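You operate a simulated robot arm through the tools that you are given. There is no shell and no other tool.

The job below is to be done with a simulated robot arm. You get a single attempt, and the scene is never put back.

Task
Treat the stain on the white shirt with the stain stick, then scrub it out.
Fine: scrub with the wooden brush, put both back and slide the shirt to the washer side. Set down upright: wooden clothes brush. A coat counts when it lies all over at full strength: go over it till it gets no stronger. What is to be rubbed or washed off counts as gone when no trace of it is left.
Where things are to end (x, y in the base frame): folded shirt within 40 mm of [520, 10].

Only the result counts: the job must be done as asked and must still hold three seconds after the hand-in. Knocking over, shifting, dropping, spilling or breaking anything else fails it. Flat cloth is picked up by pressing the open fingertips on it (5 to 10 N) and closing them slowly along it; thin cloth reads only 2 to 8 mm in the jaws.

Robot
A 7-joint arm with a three-finger gripper, fixed in place. Base frame: the origin is on the floor under the middle of its stand, x ahead of it, y to its left, z up; the work surface is at about z = 945. Lengths are in mm, angles in rad, forces in N, time in s.
With the tool pointing down near the work surface it reaches from about 140 to 880 mm from the base axis. Its first joint turns from -2.897 to 2.897 rad. Payload 2.94 kg.
The tool frame sits at the grasp point between the pads (the TCP): z along the fingers, y along the line on which they close. The tips reach 30 mm beyond it. The gripper opens to 132 mm; its body begins 107 mm behind the TCP.
Orientation is that of the tool frame in the base frame, as a unit quaternion [x, y, z, w]. With the fingers straight down and closing along the base's y, the tool's x points along the base's -x, its y along +y and its z along -z.

Tools
- The arm moves only by the tool send_rows. Its argument "rows" is a list of rows, each a list of 7 numbers: the shift along the tool's x, y, z in units of 500 mm (1.0 is 500 mm), then the turn, a rotation vector about the tool's x, y, z in units of 60 degrees (1.0 is 60 degrees), then the closure, from 0 (fully open) to 1 (shut). In form: [[dx, dy, dz, ax, ay, az, gripper], ...]. A call has 1 to 20 rows; each row is the pose to reach, as a shift and turn from the pose commanded when the call began, along the tool's axes at that moment. A call with a number of a shift or a turn outside -1 to 1 is refused whole. Rows are played at 5 a second. More than 50 mm and 0.15 rad between two rows, or a gripper value outside its range, and nothing of the call is played. Where a pose cannot be reached the arm comes as near as it can. A force on the tool above 40 N (or 10 N above the force at the start of the call, whichever is more), or a blocked arm, ends the call early, and 0.2 s more pass. The fingers move at their own pace (about 37.4 mm/s each) and stop on an object; they squeeze with about 23 N. The grip force told is the motor's: it shows also when the fingers shut on nothing. Time passes only in rows, and 0.2 s behind the last, so rows that repeat a pose let the fingers close. The reply holds the time, the measured pose of the TCP, the force on the tool along the base axes, the opening and the grip force, in the units named above and with some noise, with the torque about the TCP (base axes, N m) and any sound that the robot's microphone picked up.
- Cameras (640 x 400 px; columns grow to the right, rows downward): "scene" is fixed at [39.2, 495.6, 1729.4]; the picture's right is [-0.86, -0.50, 0.00], its down [-0.28, 0.47, -0.84] and it looks along [0.42, -0.72, -0.55] (base axes); focal length 360 px, centre (320, 200). "wrist" rides on the gripper at [72, 3, -144] in the tool frame; the picture's right is [-0.04, 1.00, 0.00], its down [-0.88, -0.04, -0.48] and it looks along [-0.47, -0.02, 0.88] (tool axes); focal length 256 px, centre (320, 200). There is no depth. A picture from a camera that has moved, and an enlarged one, comes with that camera's place and axes in the base frame and with its lens. The place of the scene camera against the robot may be out by one fixed shift of up to 12 mm in any direction.
- capture(camera): a new picture of that camera. No time passes.
- raise_lower(by): moves the trunk up (or, below 0, down) by that many mm; the arm rides with it, the base frame stays. It gives what a move gives, with no picture.
- enlarge(camera, box): a new picture of the part [left, top, right, bottom] of that camera's present view, enlarged. No time passes.
- close_job(): hands the job in; it is judged then, once.

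Nothing tells you positions but the pictures and the camera data. Unless the task says otherwise, let go and move clear before handing in.

The tools are called as a command line: name --pt "numbers of a row" for each row, then --argument value for the rest, lists and objects as JSON in quotes. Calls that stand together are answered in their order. send_rows: Moves the arm, as the interface text tells. Its arguments: {"type":"object","properties":{"rows":{"type":"array","items":{"type":"array","items":{"type":"number"}}}},"required":["rows"]} The other tools are called the same way: raise_lower (by) moves the trunk up or down; capture (camera) takes a picture; enlarge (camera, box) takes an enlarged picture of a part of a camera's view; close_job () hands the job in.

At the start:

```text
time: 0.0
tcp_pos: [586.5, 33.8, 1338.4]
ee_rot: [0.0, 1.0, 0.0, 0.001]
ft_force: [-0.1, 0.0, 0.1]
wrist_torque: [-0.01, 0.01, 0.01]
gripper_width: 131.9
gripper_force: 0.1
trunk travel left (down, up): [-275.0, 265.0]
```

scene: 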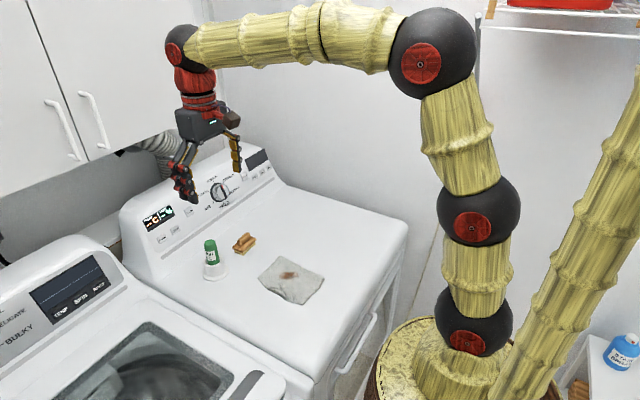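
wrist: 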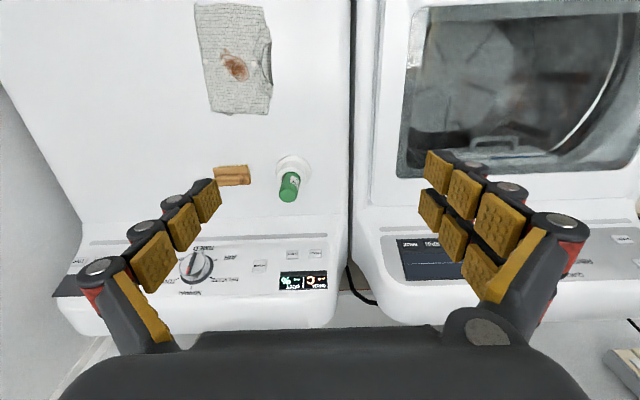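

The washer/dryer top holds a folded shirt with a brown stain at about (514, -121), a wooden brush near (720, -164) and a green-and-white stain stick near (710, -34). I'll look closer at each before moving.

enlarge --camera "wrist" --box '[180, 130, 340, 230]'

enlarge --camera "wrist" --box '[160, 0, 320, 120]'

enlarge --camera "scene" --box '[180, 220, 340, 320]'

enlarge --camera "scene" --box '[540, 300, 640, 400]'

```text
4.00 times, centred on (260, 180) of wrist
camera zoom: at [514.4, 36.9, 1481.7], right [0.04, 1.0, 0.0], down [0.88, -0.04, 0.48], along [0.47, -0.02, -0.88], focal length 1024 px, centre (560, 280)
```

zoom: 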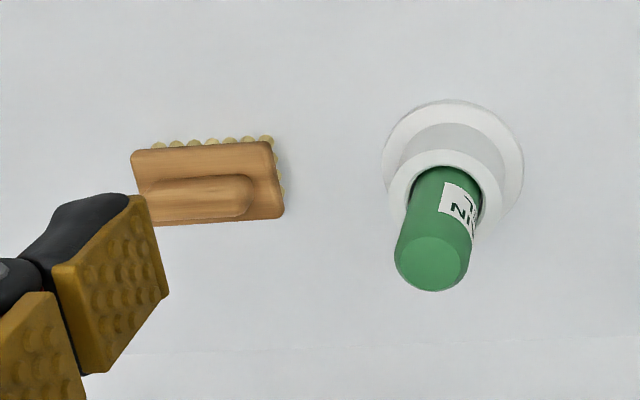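

```text
3.33 times, centred on (240, 60) of wrist
camera zoom: at [514.4, 36.9, 1481.7], right [0.04, 1.0, 0.0], down [0.88, -0.04, 0.48], along [0.47, -0.02, -0.88], focal length 853 px, centre (587, 667)
```

zoom: 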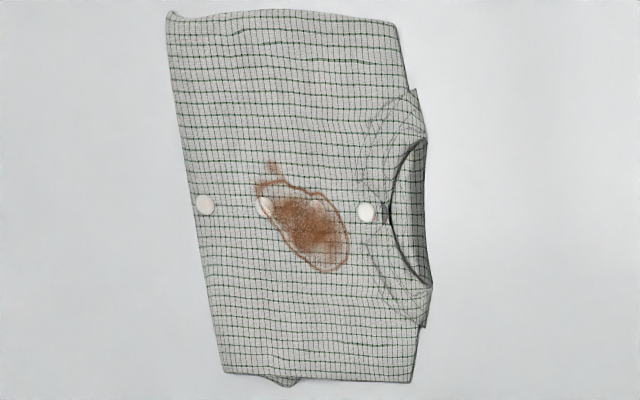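

```text
4.00 times, centred on (260, 270) of scene
camera zoom: at [39.2, 495.6, 1729.4], right [-0.86, -0.5, 0.0], down [-0.28, 0.47, -0.84], along [0.42, -0.72, -0.55], focal length 1441 px, centre (560, -80)
```

zoom: 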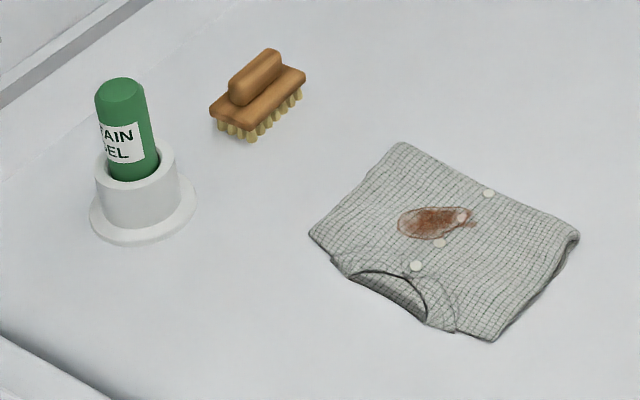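

```text
4.00 times, centred on (590, 350) of scene
camera zoom: at [39.2, 495.6, 1729.4], right [-0.86, -0.5, 0.0], down [-0.28, 0.47, -0.84], along [0.42, -0.72, -0.55], focal length 1441 px, centre (-760, -400)
```

zoom: 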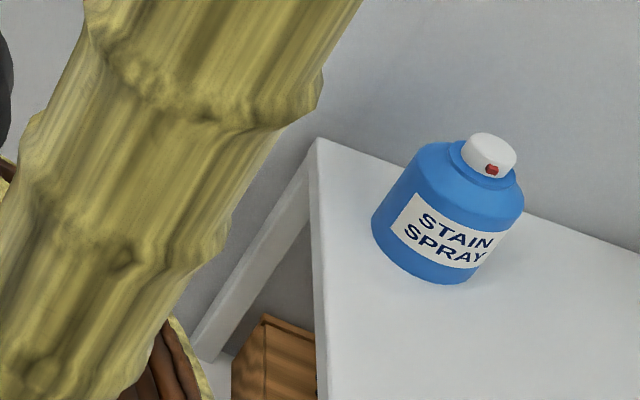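

The stick is labelled STAIN GEL and stands cap-up in a white holder; the brush lies bristles-down. I'll take tighter enlargements to get sizes.

enlarge --camera "scene" --box '[228, 228, 260, 260]'

enlarge --camera "scene" --box '[195, 235, 235, 285]'

enlarge --camera "scene" --box '[250, 250, 330, 310]'

```text
12.50 times, centred on (244, 244) of scene
camera zoom: at [39.2, 495.6, 1729.4], right [-0.86, -0.5, 0.0], down [-0.28, 0.47, -0.84], along [0.42, -0.72, -0.55], focal length 4503 px, centre (1270, -350)
```

zoom: 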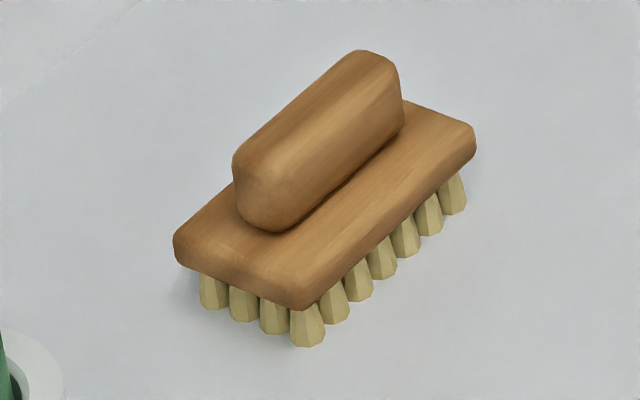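

```text
8.00 times, centred on (215, 260) of scene
camera zoom: at [39.2, 495.6, 1729.4], right [-0.86, -0.5, 0.0], down [-0.28, 0.47, -0.84], along [0.42, -0.72, -0.55], focal length 2882 px, centre (1160, -280)
```

zoom: 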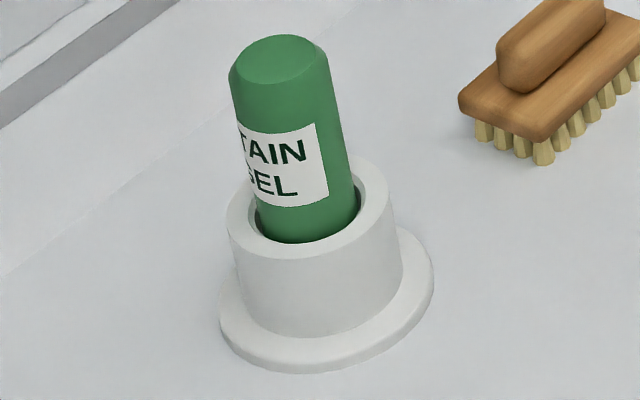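

```text
6.67 times, centred on (290, 280) of scene
camera zoom: at [39.2, 495.6, 1729.4], right [-0.86, -0.5, 0.0], down [-0.28, 0.47, -0.84], along [0.42, -0.72, -0.55], focal length 2402 px, centre (520, -333)
```

zoom: 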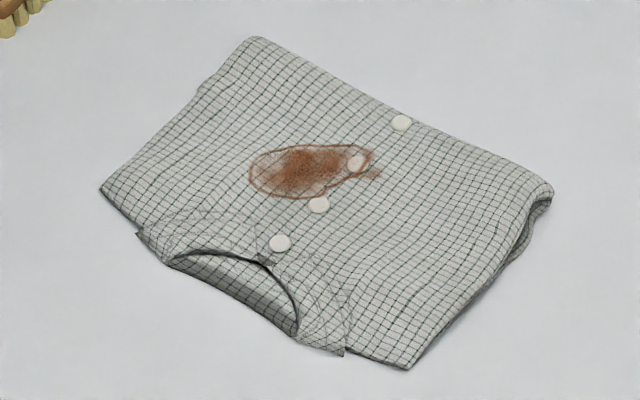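

The stick stands upright at about (719, -30), cap top near z 1077, holder rim near z 1005. The brush handle runs along y at about (723, -164). I'll move above the stick with the fingers open and check with the wrist camera.

send_rows --pt "-0.033 -0.016 0.04 0 0 0 0" --pt "-0.066 -0.032 0.08 0 0 0 0" --pt "-0.099 -0.048 0.12 0 0 0 0" --pt "-0.132 -0.064 0.16 0 0 0 0" --pt "-0.165 -0.08 0.2 0 0 0 0" --pt "-0.198 -0.096 0.24 0 0 0 0" --pt "-0.231 -0.112 0.28 0 0 0 0" --pt "-0.265 -0.1276 0.3168 0 0 0 0" --pt "-0.265 -0.1276 0.3168 0 0 0 0"

capture --camera "wrist"

capture --camera "scene"

```text
time: 2.0
tcp_pos: [718.1, -31.7, 1180.3]
ee_rot: [0.0, 1.0, 0.0, -0.001]
ft_force: [1.5, 0.2, -0.2]
wrist_torque: [-0.01, 0.0, 0.03]
gripper_width: 132.2
gripper_force: 0.0
trunk travel left (down, up): [-275.0, 265.0]
```

```text
taken
camera wrist: at [645.6, -28.0, 1323.0], right [0.04, 1.0, 0.0], down [0.88, -0.04, 0.48], along [0.48, -0.02, -0.88], focal length 256 px, centre (320, 200)
```

wrist: 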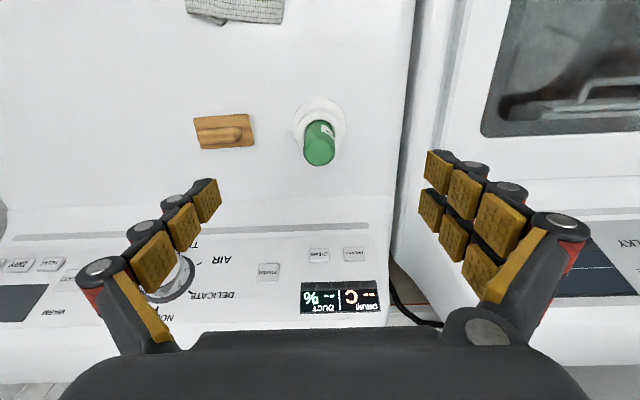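

```text
taken
```

scene: 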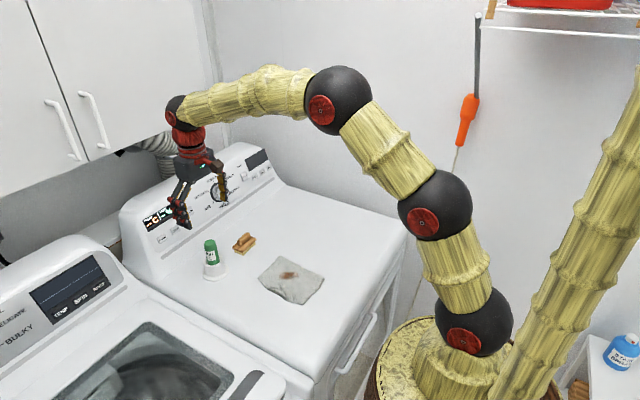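

The stick appears close to under the gripper. I'll enlarge to refine its position before descending.

enlarge --camera "wrist" --box '[270, 80, 370, 180]'

enlarge --camera "wrist" --box '[180, 90, 270, 160]'

```text
4.00 times, centred on (320, 130) of wrist
camera zoom: at [645.6, -28.0, 1323.0], right [0.04, 1.0, 0.0], down [0.88, -0.04, 0.48], along [0.48, -0.02, -0.88], focal length 1024 px, centre (320, 480)
```

zoom: 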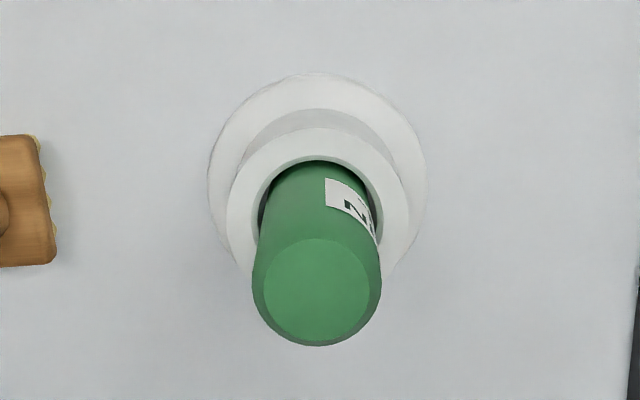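

```text
5.71 times, centred on (225, 125) of wrist
camera zoom: at [645.6, -28.0, 1323.0], right [0.04, 1.0, 0.0], down [0.88, -0.04, 0.48], along [0.48, -0.02, -0.88], focal length 1463 px, centre (863, 629)
```

zoom: 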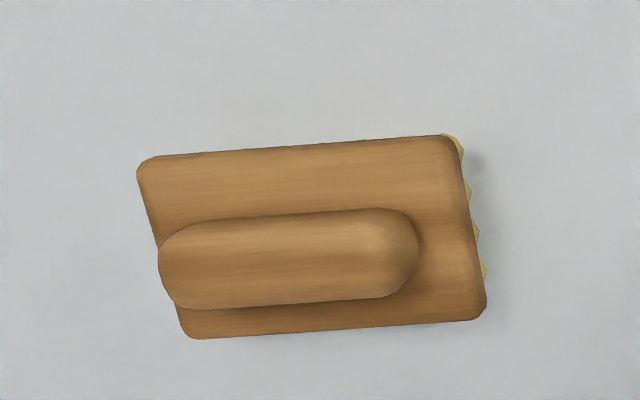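

The stick axis is at about (724, -32), radius 16, rim at about z 1007. I'll descend with open fingers so the tips stay just above the holder rim, then close gently.

send_rows --pt "-0.004 0 0.04 0 0 0 0" --pt "-0.008 0 0.08 0 0 0 0" --pt "-0.012 0 0.12 0 0 0 0" --pt "-0.012 0 0.16 0 0 0 0" --pt "-0.012 0 0.2 0 0 0 0" --pt "-0.012 0 0.24 0 0 0 0" --pt "-0.012 0 0.268 0 0 0 0" --pt "-0.012 0 0.268 0 0 0 0"

capture --camera "wrist"

enlarge --camera "scene" --box '[150, 140, 310, 300]'

```text
time: 3.8
tcp_pos: [724.7, -31.6, 1047.2]
ee_rot: [0.0, 1.0, 0.0, 0.0]
ft_force: [0.1, 0.4, 0.0]
wrist_torque: [-0.02, 0.0, 0.01]
gripper_width: 131.7
gripper_force: 0.0
trunk travel left (down, up): [-275.0, 265.0]
```

```text
taken
camera wrist: at [652.1, -27.4, 1189.5], right [0.04, 1.0, 0.0], down [0.88, -0.04, 0.48], along [0.48, -0.02, -0.88], focal length 256 px, centre (320, 200)
```

wrist: 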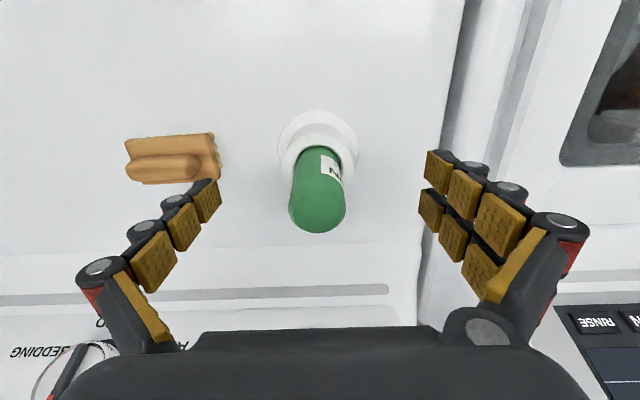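

```text
2.50 times, centred on (230, 220) of scene
camera zoom: at [39.2, 495.6, 1729.4], right [-0.86, -0.5, 0.0], down [-0.28, 0.47, -0.84], along [0.42, -0.72, -0.55], focal length 901 px, centre (545, 150)
```

zoom: 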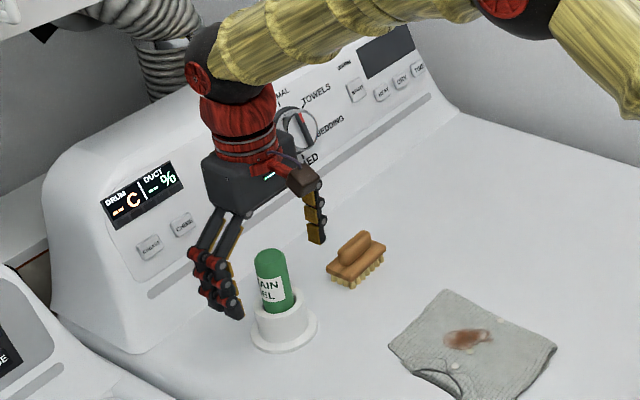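

The stick is centred between the fingers with the tips just above the holder rim. Closing now.

send_rows --pt "0 0 0 0 0 0 0.2" --pt "0 0 0 0 0 0 0.35" --pt "0 0 0 0 0 0 0.5" --pt "0 0 0 0 0 0 0.6" --pt "0 0 0 0 0 0 0.65" --pt "0 0 0 0 0 0 0.7" --pt "0 0 0 0 0 0 0.75" --pt "0 0 0 0 0 0 0.8" --pt "0 0 0 0 0 0 0.85" --pt "0 0 0 0 0 0 0.9" --pt "0 0 0 0 0 0 1.0" --pt "0 0 0 0 0 0 1.0" --pt "0 0 0 0 0 0 1.0"

capture --camera "wrist"

enlarge --camera "scene" --box '[150, 180, 270, 300]'

```text
time: 6.6
tcp_pos: [723.9, -31.3, 1046.8]
ee_rot: [0.001, 1.0, 0.0, -0.001]
ft_force: [-0.2, 0.5, -0.1]
wrist_torque: [-0.01, -0.01, 0.01]
gripper_width: 32.5
gripper_force: 22.8
trunk travel left (down, up): [-275.0, 265.0]
```

```text
taken
camera wrist: at [652.1, -27.5, 1189.7], right [0.04, 1.0, 0.0], down [0.88, -0.04, 0.48], along [0.47, -0.02, -0.88], focal length 256 px, centre (320, 200)
```

wrist: 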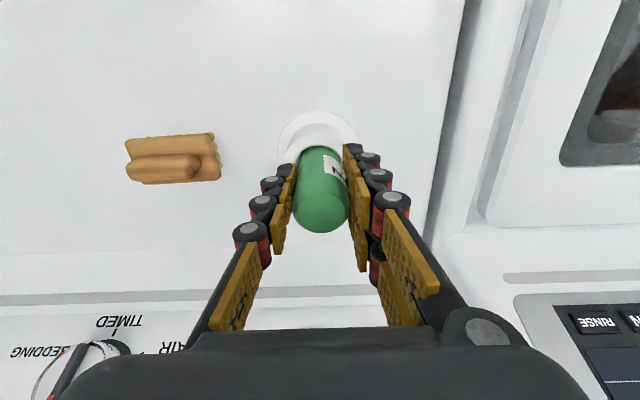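

```text
3.33 times, centred on (210, 240) of scene
camera zoom: at [39.2, 495.6, 1729.4], right [-0.86, -0.5, 0.0], down [-0.28, 0.47, -0.84], along [0.42, -0.72, -0.55], focal length 1201 px, centre (687, 67)
```

zoom: 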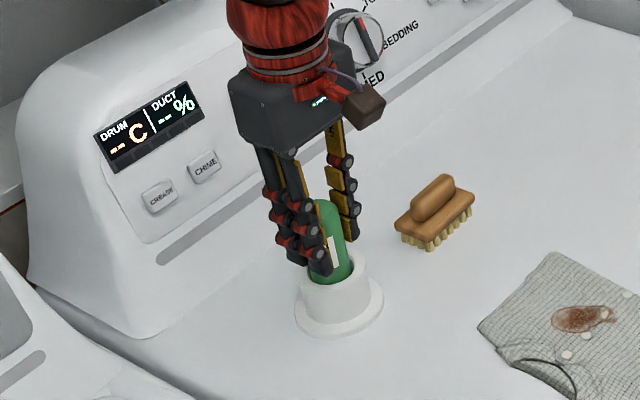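

The stick is gripped (32.5 mm, 23 N) at TCP (724, -31.4, 1047). I'll lift it straight up out of the holder and look at its lower end.

send_rows --pt "0 0 -0.02 0 0 0 1.0" --pt "0 0 -0.05 0 0 0 1.0" --pt "0 0 -0.08 0 0 0 1.0" --pt "0 0 -0.11 0 0 0 1.0" --pt "0 0 -0.14 0 0 0 1.0" --pt "0 0 -0.17 0 0 0 1.0" --pt "0 0 -0.2 0 0 0 1.0" --pt "0 0 -0.23 0 0 0 1.0" --pt "0 0 -0.26 0 0 0 1.0" --pt "0 0 -0.28 0 0 0 1.0" --pt "0 0 -0.28 0 0 0 1.0"

capture --camera "wrist"

enlarge --camera "scene" --box '[150, 160, 270, 280]'

```text
time: 9.0
tcp_pos: [725.3, -30.7, 1185.4]
ee_rot: [0.0, 1.0, 0.0, 0.0]
ft_force: [-0.1, 0.0, -1.0]
wrist_torque: [-0.02, 0.01, 0.02]
gripper_width: 32.4
gripper_force: 23.4
trunk travel left (down, up): [-275.0, 265.0]
```

```text
taken
camera wrist: at [653.0, -26.5, 1328.9], right [0.04, 1.0, 0.0], down [0.88, -0.04, 0.48], along [0.47, -0.02, -0.88], focal length 256 px, centre (320, 200)
```

wrist: 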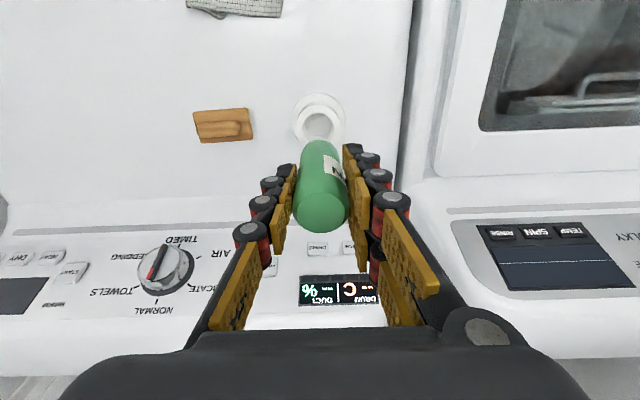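

```text
3.33 times, centred on (210, 220) of scene
camera zoom: at [39.2, 495.6, 1729.4], right [-0.86, -0.5, 0.0], down [-0.28, 0.47, -0.84], along [0.42, -0.72, -0.55], focal length 1201 px, centre (687, 133)
```

zoom: 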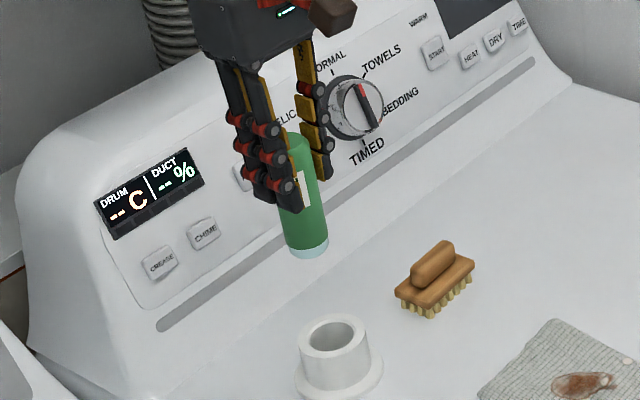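

The stick came out cleanly, and its pale gel tip is about 97 mm below the TCP. Next I'll carry it above the stain at about (517, -116).

send_rows --pt "0.03 -0.012 0 0 0 0 1.0" --pt "0.07 -0.029 0 0 0 0 1.0" --pt "0.11 -0.046 0 0 0 0 1.0" --pt "0.15 -0.062 0 0 0 0 1.0" --pt "0.19 -0.079 0 0 0 0 1.0" --pt "0.23 -0.095 0 0 0 0 1.0" --pt "0.27 -0.112 0 0 0 0 1.0" --pt "0.31 -0.129 0 0 0 0 1.0" --pt "0.35 -0.145 0 0 0 0 1.0" --pt "0.39 -0.162 0 0 0 0 1.0" --pt "0.41 -0.17 0 0 0 0 1.0" --pt "0.41 -0.17 0 0 0 0 1.0"

capture --camera "wrist"

enlarge --camera "wrist" --box '[240, 40, 400, 160]'

enlarge --camera "scene" --box '[220, 180, 360, 320]'

```text
time: 11.6
tcp_pos: [518.9, -116.5, 1186.5]
ee_rot: [0.0, 1.0, 0.0, 0.001]
ft_force: [0.1, -0.9, -0.4]
wrist_torque: [-0.06, 0.01, 0.0]
gripper_width: 32.6
gripper_force: 22.9
trunk travel left (down, up): [-275.0, 265.0]
```

```text
taken
camera wrist: at [448.1, -112.2, 1328.8], right [0.04, 1.0, 0.0], down [0.88, -0.04, 0.48], along [0.47, -0.02, -0.88], focal length 256 px, centre (320, 200)
```

wrist: 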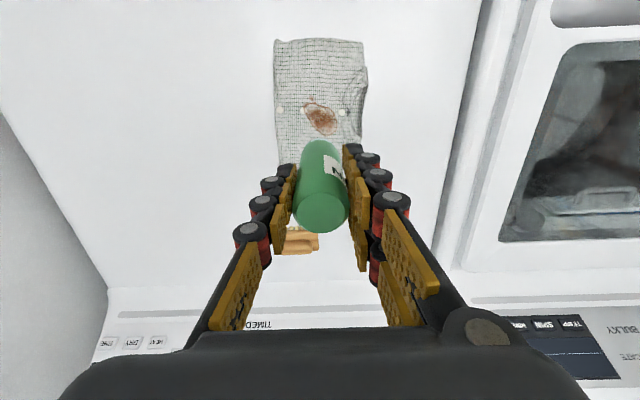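

```text
3.33 times, centred on (320, 100) of wrist
camera zoom: at [448.1, -112.2, 1328.8], right [0.04, 1.0, 0.0], down [0.88, -0.04, 0.48], along [0.47, -0.02, -0.88], focal length 853 px, centre (320, 533)
```

zoom: 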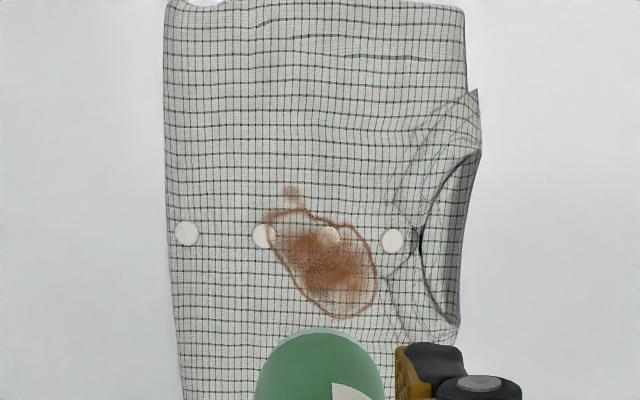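

```text
2.86 times, centred on (290, 250) of scene
camera zoom: at [39.2, 495.6, 1729.4], right [-0.86, -0.5, 0.0], down [-0.28, 0.47, -0.84], along [0.42, -0.72, -0.55], focal length 1029 px, centre (406, 57)
```

zoom: 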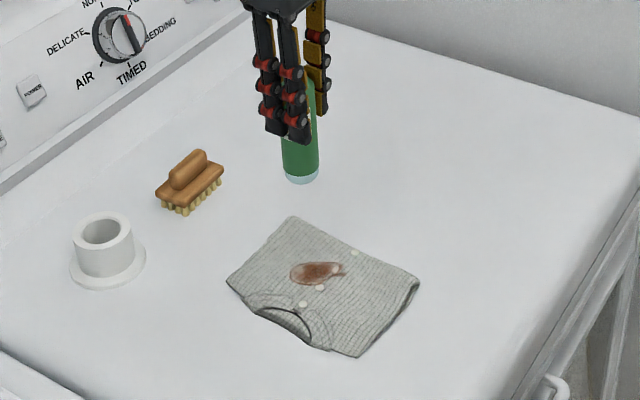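

The stain spans roughly x 485–543, y -140 to -90. I'll lower the stick to just above the stain and check the gap.

send_rows --pt "0 0.002 0.03 0 0 0 1.0" --pt "0 0.004 0.06 0 0 0 1.0" --pt "0 0.004 0.09 0 0 0 1.0" --pt "0 0.004 0.12 0 0 0 1.0" --pt "0 0.004 0.15 0 0 0 1.0" --pt "0 0.004 0.18 0 0 0 1.0" --pt "0 0.004 0.2 0 0 0 1.0" --pt "0 0.004 0.216 0 0 0 1.0" --pt "0 0.004 0.216 0 0 0 1.0"

enlarge --camera "scene" --box '[240, 220, 340, 320]'

capture --camera "wrist"

```text
time: 13.6
tcp_pos: [519.7, -113.0, 1078.5]
ee_rot: [0.0, 1.0, 0.0, 0.0]
ft_force: [0.3, 1.1, -0.4]
wrist_torque: [-0.01, 0.02, 0.0]
gripper_width: 32.6
gripper_force: 23.1
trunk travel left (down, up): [-275.0, 265.0]
```

```text
4.00 times, centred on (290, 270) of scene
camera zoom: at [39.2, 495.6, 1729.4], right [-0.86, -0.5, 0.0], down [-0.28, 0.47, -0.84], along [0.42, -0.72, -0.55], focal length 1441 px, centre (440, -80)
```

zoom: 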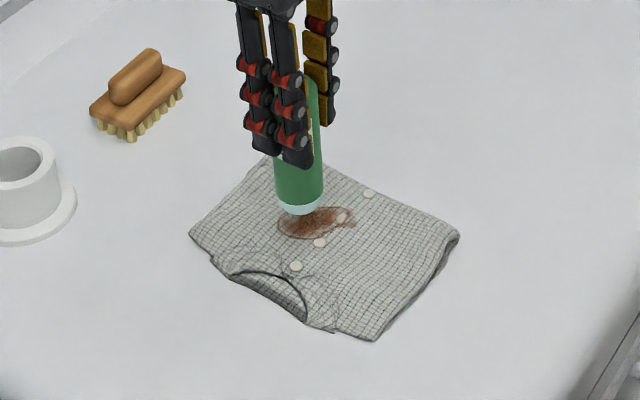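

```text
taken
camera wrist: at [447.9, -109.1, 1222.1], right [0.04, 1.0, 0.0], down [0.88, -0.04, 0.48], along [0.47, -0.02, -0.88], focal length 256 px, centre (320, 200)
```

wrist: 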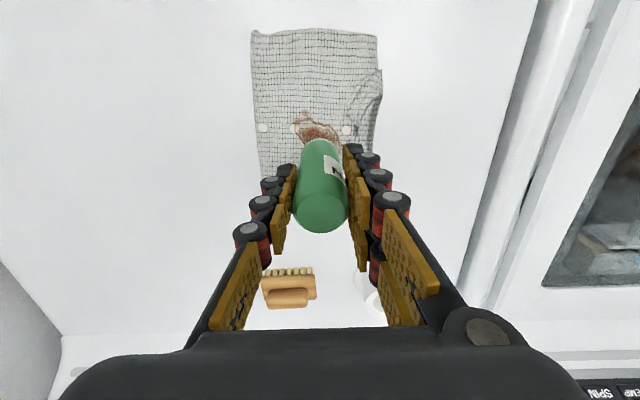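

The tip hovers about 20 mm above the stain. I'll step down carefully watching the force.

send_rows --pt "0 0 0.006 0 0 0 1.0" --pt "0 0 0.012 0 0 0 1.0" --pt "0 0 0.018 0 0 0 1.0" --pt "0 0 0.024 0 0 0 1.0" --pt "0 0 0.024 0 0 0 1.0"

```text
time: 14.8
tcp_pos: [519.0, -112.3, 1067.0]
ee_rot: [0.0, 1.0, 0.0, 0.0]
ft_force: [0.4, -0.6, 0.5]
wrist_torque: [0.0, 0.02, 0.0]
gripper_width: 32.4
gripper_force: 23.3
trunk travel left (down, up): [-275.0, 265.0]
```

No contact yet at TCP z 1067. I'll keep lowering in small steps.

send_rows --pt "0 0 0.004 0 0 0 1.0" --pt "0 0 0.008 0 0 0 1.0" --pt "0 0 0.012 0 0 0 1.0" --pt "0 0 0.012 0 0 0 1.0"

enlarge --camera "scene" --box '[260, 240, 320, 300]'

```text
time: 15.8
tcp_pos: [519.6, -112.8, 1062.6]
ee_rot: [0.001, 1.0, 0.001, 0.002]
ft_force: [-1.7, 1.2, 14.5]
wrist_torque: [0.11, 0.13, 0.02]
gripper_width: 32.5
gripper_force: 23.1
trunk travel left (down, up): [-275.0, 265.0]
```

```text
6.67 times, centred on (290, 270) of scene
camera zoom: at [39.2, 495.6, 1729.4], right [-0.86, -0.5, 0.0], down [-0.28, 0.47, -0.84], along [0.42, -0.72, -0.55], focal length 2402 px, centre (520, -267)
```

zoom: 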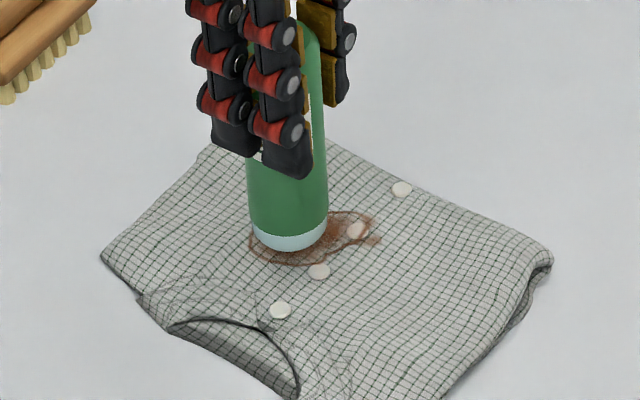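

Contact: 14.5 N, so I'll ease off about 1.5 mm and make a first short rub along x, checking force and the coat.

send_rows --pt "0 0 -0.003 0 0 0 1.0" --pt "-0.02 0 -0.003 0 0 0 1.0" --pt "-0.036 0 -0.003 0 0 0 1.0" --pt "-0.02 0 -0.003 0 0 0 1.0" --pt "0 0 -0.003 0 0 0 1.0" --pt "0.02 0 -0.003 0 0 0 1.0" --pt "0.04 0 -0.003 0 0 0 1.0" --pt "0.06 0 -0.003 0 0 0 1.0"

capture --camera "wrist"

enlarge --camera "scene" --box '[260, 240, 320, 300]'

```text
time: 17.6
tcp_pos: [491.6, -113.6, 1061.4]
ee_rot: [0.0, 1.0, 0.0, -0.001]
ft_force: [1.6, 1.0, 12.8]
wrist_torque: [0.05, -0.31, -0.02]
gripper_width: 32.4
gripper_force: 23.4
trunk travel left (down, up): [-275.0, 265.0]
```

```text
taken
camera wrist: at [417.7, -110.5, 1204.7], right [0.04, 1.0, 0.0], down [0.88, -0.04, 0.48], along [0.48, -0.02, -0.88], focal length 256 px, centre (320, 200)
```

wrist: 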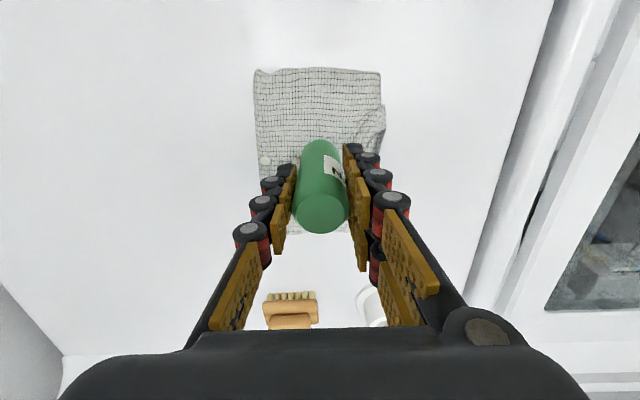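

```text
6.67 times, centred on (290, 270) of scene
camera zoom: at [39.2, 495.6, 1729.4], right [-0.86, -0.5, 0.0], down [-0.28, 0.47, -0.84], along [0.42, -0.72, -0.55], focal length 2402 px, centre (520, -267)
```

zoom: 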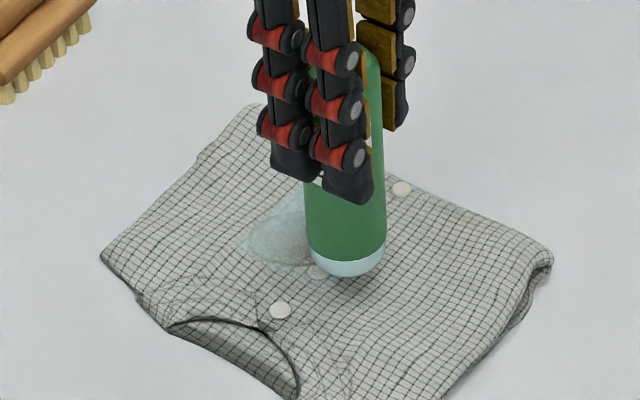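

The stick leaves a pale-blue gel coat and the shirt hasn't shifted. I'll raster the whole stain area in lines along x, slightly lighter.

send_rows --pt "0 0.016 -0.002 0 0 0 1.0" --pt "0 0.035 -0.002 0 0 0 1.0" --pt "-0.034 0.035 -0.002 0 0 0 1.0" --pt "-0.068 0.035 -0.002 0 0 0 1.0" --pt "-0.104 0.035 -0.002 0 0 0 1.0" --pt "-0.104 0.015 -0.002 0 0 0 1.0" --pt "-0.068 0.015 -0.002 0 0 0 1.0" --pt "-0.034 0.015 -0.002 0 0 0 1.0" --pt "0 0.015 -0.002 0 0 0 1.0" --pt "0 -0.005 -0.002 0 0 0 1.0" --pt "-0.034 -0.005 -0.002 0 0 0 1.0" --pt "-0.068 -0.005 -0.002 0 0 0 1.0" --pt "-0.104 -0.005 -0.002 0 0 0 1.0" --pt "-0.104 -0.025 -0.002 0 0 0 1.0" --pt "-0.068 -0.025 -0.002 0 0 0 1.0" --pt "-0.034 -0.025 -0.002 0 0 0 1.0" --pt "0 -0.025 -0.002 0 0 0 1.0" --pt "0 -0.045 -0.002 0 0 0 1.0" --pt "-0.05 -0.045 -0.002 0 0 0 1.0" --pt "-0.104 -0.045 -0.002 0 0 0 1.0"

enlarge --camera "scene" --box '[260, 240, 320, 300]'

```text
time: 21.8
tcp_pos: [542.1, -136.0, 1062.7]
ee_rot: [-0.001, 1.0, 0.0, -0.001]
ft_force: [0.8, 0.1, -1.6]
wrist_torque: [0.01, -0.03, 0.05]
gripper_width: 32.7
gripper_force: 23.2
trunk travel left (down, up): [-275.0, 265.0]
```

```text
6.67 times, centred on (290, 270) of scene
camera zoom: at [39.2, 495.6, 1729.4], right [-0.86, -0.5, 0.0], down [-0.28, 0.47, -0.84], along [0.42, -0.72, -0.55], focal length 2402 px, centre (520, -267)
```

zoom: 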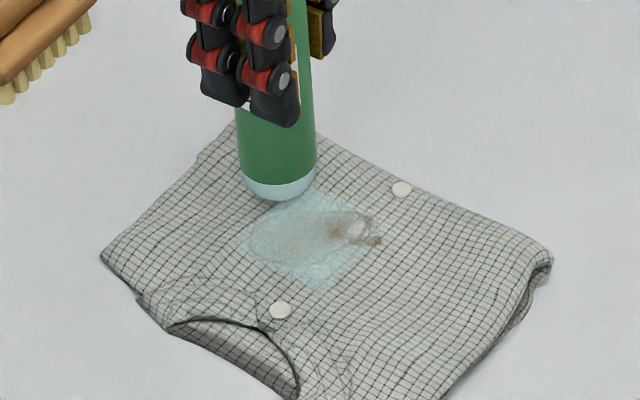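

The main body is coated but I lost contact on the -y lines (the tail near the button still shows brown). I'll press about 2 mm lower and go over everything again, reaching further toward the robot.

send_rows --pt "0 0 0.004 0 0 0 1.0" --pt "0.041 0 0.004 0 0 0 1.0" --pt "0.082 0 0.004 0 0 0 1.0" --pt "0.124 0 0.004 0 0 0 1.0" --pt "0.124 0.02 0.004 0 0 0 1.0" --pt "0.082 0.02 0.004 0 0 0 1.0" --pt "0.041 0.02 0.004 0 0 0 1.0" --pt "0 0.02 0.004 0 0 0 1.0" --pt "0 0.04 0.004 0 0 0 1.0" --pt "0.041 0.04 0.004 0 0 0 1.0" --pt "0.082 0.04 0.004 0 0 0 1.0" --pt "0.124 0.04 0.004 0 0 0 1.0" --pt "0.124 0.06 0.004 0 0 0 1.0" --pt "0.082 0.06 0.004 0 0 0 1.0" --pt "0.041 0.06 0.004 0 0 0 1.0" --pt "0 0.06 0.004 0 0 0 1.0" --pt "0 0.08 0.004 0 0 0 1.0" --pt "0.041 0.08 0.004 0 0 0 1.0" --pt "0.082 0.08 0.004 0 0 0 1.0" --pt "0.124 0.08 0.004 0 0 0 1.0"

enlarge --camera "scene" --box '[260, 240, 320, 300]'

```text
time: 26.0
tcp_pos: [480.3, -95.6, 1060.9]
ee_rot: [0.0, 1.0, 0.0, 0.0]
ft_force: [-3.3, -0.4, 10.2]
wrist_torque: [0.03, 0.13, 0.02]
gripper_width: 32.5
gripper_force: 22.7
trunk travel left (down, up): [-275.0, 265.0]
```

```text
6.67 times, centred on (290, 270) of scene
camera zoom: at [39.2, 495.6, 1729.4], right [-0.86, -0.5, 0.0], down [-0.28, 0.47, -0.84], along [0.42, -0.72, -0.55], focal length 2402 px, centre (520, -267)
```

zoom: 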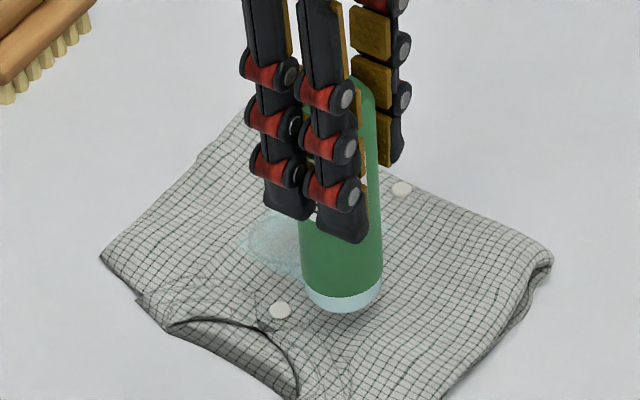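

The shirt remains in place. I'll lift and shift the stick away to inspect the coat.

send_rows --pt "0 0 -0.03 0 0 0 1.0" --pt "-0.04 0 -0.07 0 0 0 1.0" --pt "-0.08 -0.02 -0.11 0 0 0 1.0" --pt "-0.12 -0.04 -0.15 0 0 0 1.0" --pt "-0.16 -0.06 -0.18 0 0 0 1.0" --pt "-0.18 -0.07 -0.18 0 0 0 1.0" --pt "-0.18 -0.07 -0.18 0 0 0 1.0"

enlarge --camera "scene" --box '[260, 240, 320, 300]'

capture --camera "wrist"

enlarge --camera "wrist" --box '[270, 20, 410, 140]'

```text
time: 27.6
tcp_pos: [570.5, -131.5, 1151.4]
ee_rot: [0.0, 1.0, 0.0, 0.0]
ft_force: [1.0, -0.3, -0.3]
wrist_torque: [-0.01, 0.0, 0.01]
gripper_width: 32.6
gripper_force: 23.2
trunk travel left (down, up): [-275.0, 265.0]
```

```text
6.67 times, centred on (290, 270) of scene
camera zoom: at [39.2, 495.6, 1729.4], right [-0.86, -0.5, 0.0], down [-0.28, 0.47, -0.84], along [0.42, -0.72, -0.55], focal length 2402 px, centre (520, -267)
```

zoom: 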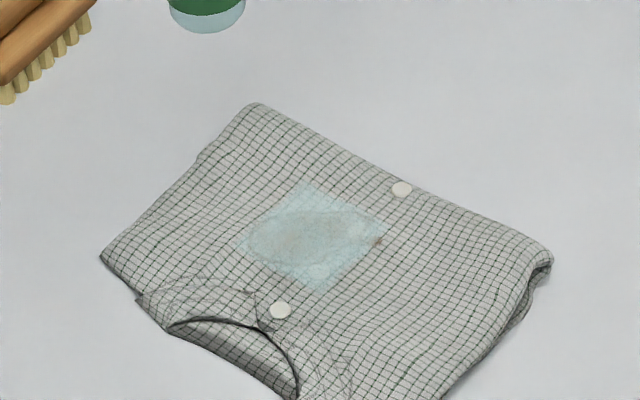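

```text
taken
camera wrist: at [498.4, -127.4, 1293.5], right [0.04, 1.0, 0.0], down [0.88, -0.04, 0.48], along [0.47, -0.02, -0.88], focal length 256 px, centre (320, 200)
```

wrist: 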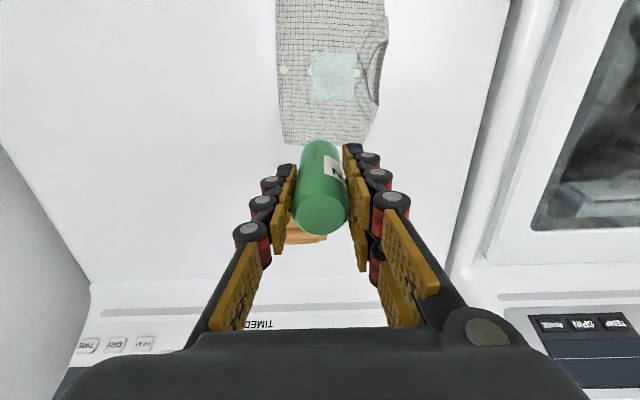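

```text
3.33 times, centred on (340, 80) of wrist
camera zoom: at [498.4, -127.4, 1293.5], right [0.04, 1.0, 0.0], down [0.88, -0.04, 0.48], along [0.47, -0.02, -0.88], focal length 853 px, centre (253, 600)
```

zoom: 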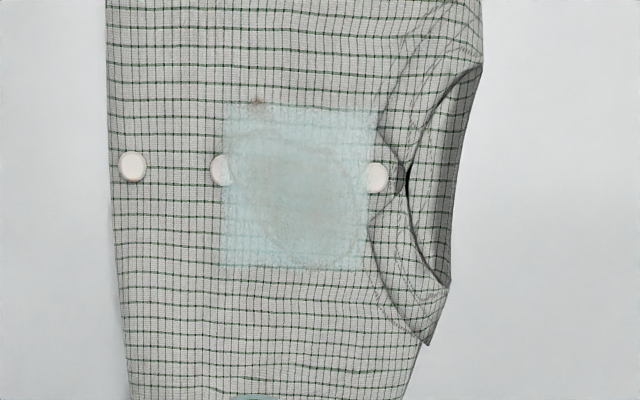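

The gel lies in a roughly 55 mm square around the stain, with some unevenness and a brown speck at the near edge. I'll go over it again with lines along y, from x 541 back toward 480.

send_rows --pt "0.028 0 0.08 0 0 0 1.0" --pt "0.056 -0.016 0.15 0 0 0 1.0" --pt "0.056 -0.016 0.172 0 0 0 1.0" --pt "0.056 -0.016 0.18 0 0 0 1.0" --pt "0.056 0.022 0.18 0 0 0 1.0" --pt "0.056 0.06 0.18 0 0 0 1.0" --pt "0.056 0.096 0.18 0 0 0 1.0" --pt "0.081 0.096 0.18 0 0 0 1.0" --pt "0.081 0.06 0.18 0 0 0 1.0" --pt "0.081 0.022 0.18 0 0 0 1.0" --pt "0.081 -0.016 0.18 0 0 0 1.0" --pt "0.107 -0.016 0.18 0 0 0 1.0" --pt "0.107 0.022 0.18 0 0 0 1.0" --pt "0.107 0.06 0.18 0 0 0 1.0" --pt "0.107 0.096 0.18 0 0 0 1.0" --pt "0.133 0.096 0.18 0 0 0 1.0" --pt "0.133 0.06 0.18 0 0 0 1.0" --pt "0.133 0.022 0.18 0 0 0 1.0" --pt "0.133 -0.016 0.18 0 0 0 1.0"

```text
time: 31.6
tcp_pos: [504.0, -139.5, 1061.6]
ee_rot: [0.0, 1.0, 0.0, 0.0]
ft_force: [-0.2, -0.9, -0.7]
wrist_torque: [0.0, 0.0, 0.02]
gripper_width: 32.5
gripper_force: 22.7
trunk travel left (down, up): [-275.0, 265.0]
```

Contact is light at this -y end, so I'll go 1.5 mm lower for the remaining near lines.

send_rows --pt "0 0 0.004 0 0 0 1.0" --pt "0 0.038 0.004 0 0 0 1.0" --pt "0 0.076 0.004 0 0 0 1.0" --pt "0 0.112 0.004 0 0 0 1.0" --pt "0.024 0.112 0.004 0 0 0 1.0" --pt "0.024 0.076 0.004 0 0 0 1.0" --pt "0.024 0.038 0.004 0 0 0 1.0" --pt "0.024 0 0.004 0 0 0 1.0" --pt "0.048 0 0.004 0 0 0 1.0" --pt "0.048 0.038 0.004 0 0 0 1.0" --pt "0.048 0.076 0.004 0 0 0 1.0" --pt "0.048 0.112 0.004 0 0 0 1.0"

enlarge --camera "scene" --box '[260, 240, 320, 300]'

```text
time: 34.2
tcp_pos: [479.8, -83.2, 1058.9]
ee_rot: [0.0, 1.0, 0.0, 0.0]
ft_force: [-0.2, -1.3, 9.9]
wrist_torque: [-0.05, -0.09, 0.0]
gripper_width: 32.5
gripper_force: 22.8
trunk travel left (down, up): [-275.0, 265.0]
```

```text
6.67 times, centred on (290, 270) of scene
camera zoom: at [39.2, 495.6, 1729.4], right [-0.86, -0.5, 0.0], down [-0.28, 0.47, -0.84], along [0.42, -0.72, -0.55], focal length 2402 px, centre (520, -267)
```

zoom: 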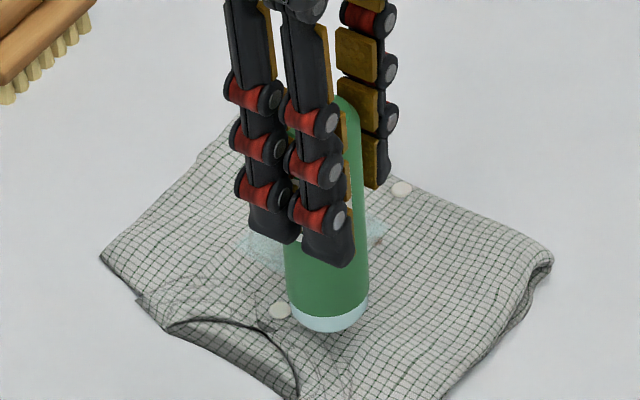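

Good contact (about 10 N). One more full pass with lines along x at this height to bring the coat to full strength.

send_rows --pt "-0.044 0 0 0 0 0 1.0" --pt "-0.088 0 0 0 0 0 1.0" --pt "-0.132 0 0 0 0 0 1.0" --pt "-0.132 -0.022 0 0 0 0 1.0" --pt "-0.066 -0.022 0 0 0 0 1.0" --pt "0 -0.022 0 0 0 0 1.0" --pt "0 -0.044 0 0 0 0 1.0" --pt "-0.066 -0.044 0 0 0 0 1.0" --pt "-0.132 -0.044 0 0 0 0 1.0" --pt "-0.132 -0.066 0 0 0 0 1.0" --pt "-0.066 -0.066 0 0 0 0 1.0" --pt "0 -0.066 0 0 0 0 1.0" --pt "0 -0.088 0 0 0 0 1.0" --pt "-0.066 -0.088 0 0 0 0 1.0" --pt "-0.132 -0.088 0 0 0 0 1.0" --pt "-0.132 -0.112 0 0 0 0 1.0" --pt "-0.066 -0.112 0 0 0 0 1.0" --pt "0 -0.112 0 0 0 0 1.0"

send_rows --pt "0 0 -0.03 0 0 0 1.0" --pt "-0.04 0 -0.07 0 0 0 1.0" --pt "-0.08 0 -0.11 0 0 0 1.0" --pt "-0.12 0 -0.15 0 0 0 1.0" --pt "-0.16 0.01 -0.18 0 0 0 1.0" --pt "-0.18 0.016 -0.184 0 0 0 1.0" --pt "-0.18 0.016 -0.184 0 0 0 1.0"

enlarge --camera "scene" --box '[260, 240, 320, 300]'

enlarge --camera "wrist" --box '[270, 20, 410, 140]'

```text
time: 38.0
tcp_pos: [479.1, -139.6, 1059.9]
ee_rot: [0.0, 1.0, 0.0, 0.0]
ft_force: [0.0, 0.2, -1.4]
wrist_torque: [-0.02, -0.03, 0.01]
gripper_width: 32.5
gripper_force: 23.2
trunk travel left (down, up): [-275.0, 265.0]
```

```text
time: 39.6
tcp_pos: [569.8, -131.0, 1151.0]
ee_rot: [0.0, 1.0, 0.0, 0.0]
ft_force: [0.6, -0.5, -0.8]
wrist_torque: [0.03, 0.01, 0.0]
gripper_width: 32.6
gripper_force: 23.3
trunk travel left (down, up): [-275.0, 265.0]
```

```text
6.67 times, centred on (290, 270) of scene
camera zoom: at [39.2, 495.6, 1729.4], right [-0.86, -0.5, 0.0], down [-0.28, 0.47, -0.84], along [0.42, -0.72, -0.55], focal length 2402 px, centre (520, -267)
```

zoom: 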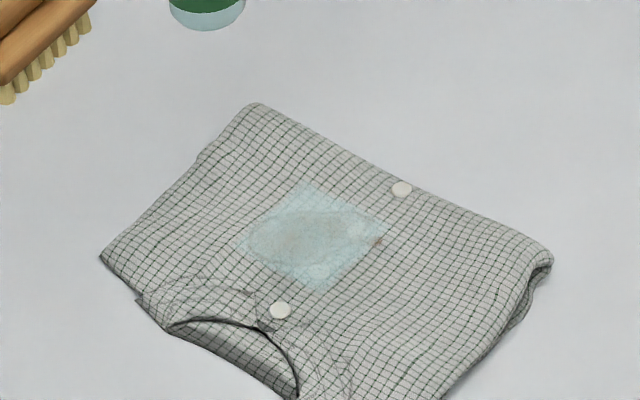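

```text
3.33 times, centred on (340, 80) of wrist
camera zoom: at [497.2, -126.8, 1293.7], right [0.04, 1.0, 0.0], down [0.88, -0.04, 0.47], along [0.47, -0.02, -0.88], focal length 853 px, centre (253, 600)
```

zoom: 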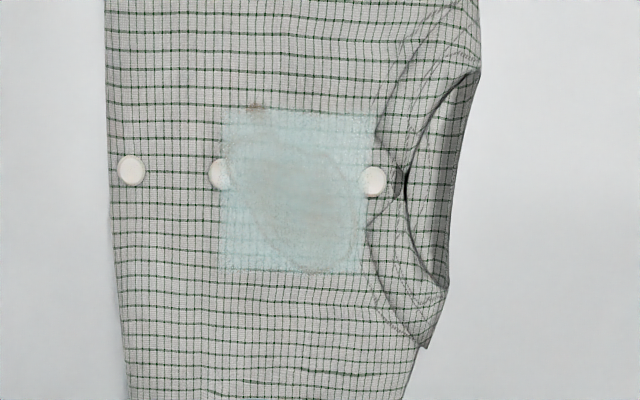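

The coat looks unchanged by the last pass except possibly at the -y edge. I'll zoom closely on both edges with leftover brown.

enlarge --camera "wrist" --box '[312, 40, 362, 110]'

enlarge --camera "scene" --box '[278, 262, 302, 286]'

```text
5.71 times, centred on (337, 75) of wrist
camera zoom: at [497.2, -126.8, 1293.7], right [0.04, 1.0, 0.0], down [0.88, -0.04, 0.47], along [0.47, -0.02, -0.88], focal length 1463 px, centre (223, 914)
```

zoom: 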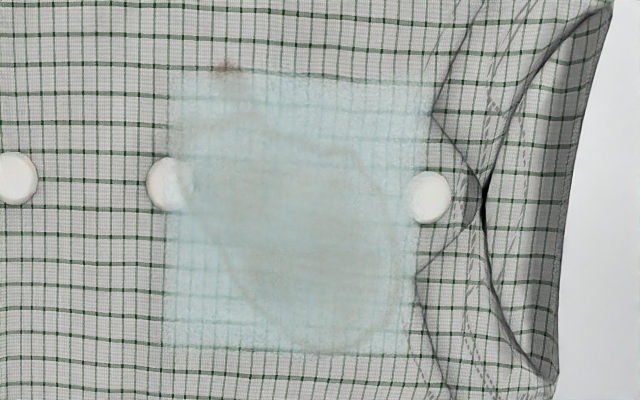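

```text
16.00 times, centred on (290, 274) of scene
camera zoom: at [39.2, 495.6, 1729.4], right [-0.86, -0.5, 0.0], down [-0.28, 0.47, -0.84], along [0.42, -0.72, -0.55], focal length 5764 px, centre (800, -984)
```

zoom: 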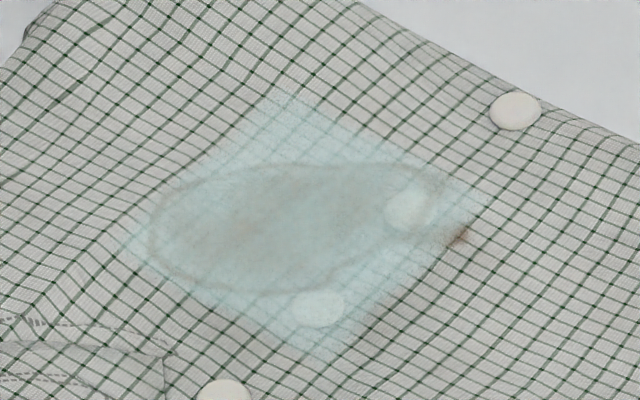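

The coat is almost uniform; a speck of brown shows only at the very edge of the coat. I'll make another pass focused on the -y side with firmer contact, checking the force there.

send_rows --pt "0.024 -0.01 0.08 0 0 0 1.0" --pt "0.048 -0.02 0.15 0 0 0 1.0" --pt "0.048 -0.02 0.178 0 0 0 1.0" --pt "0.048 -0.02 0.1866 0 0 0 1.0" --pt "0.092 -0.02 0.1866 0 0 0 1.0" --pt "0.137 -0.02 0.1866 0 0 0 1.0"

```text
time: 41.0
tcp_pos: [498.9, -142.3, 1059.3]
ee_rot: [0.0, 1.0, -0.001, 0.0]
ft_force: [-1.9, 0.3, 10.6]
wrist_torque: [0.06, 0.1, 0.02]
gripper_width: 32.7
gripper_force: 23.0
trunk travel left (down, up): [-275.0, 265.0]
```

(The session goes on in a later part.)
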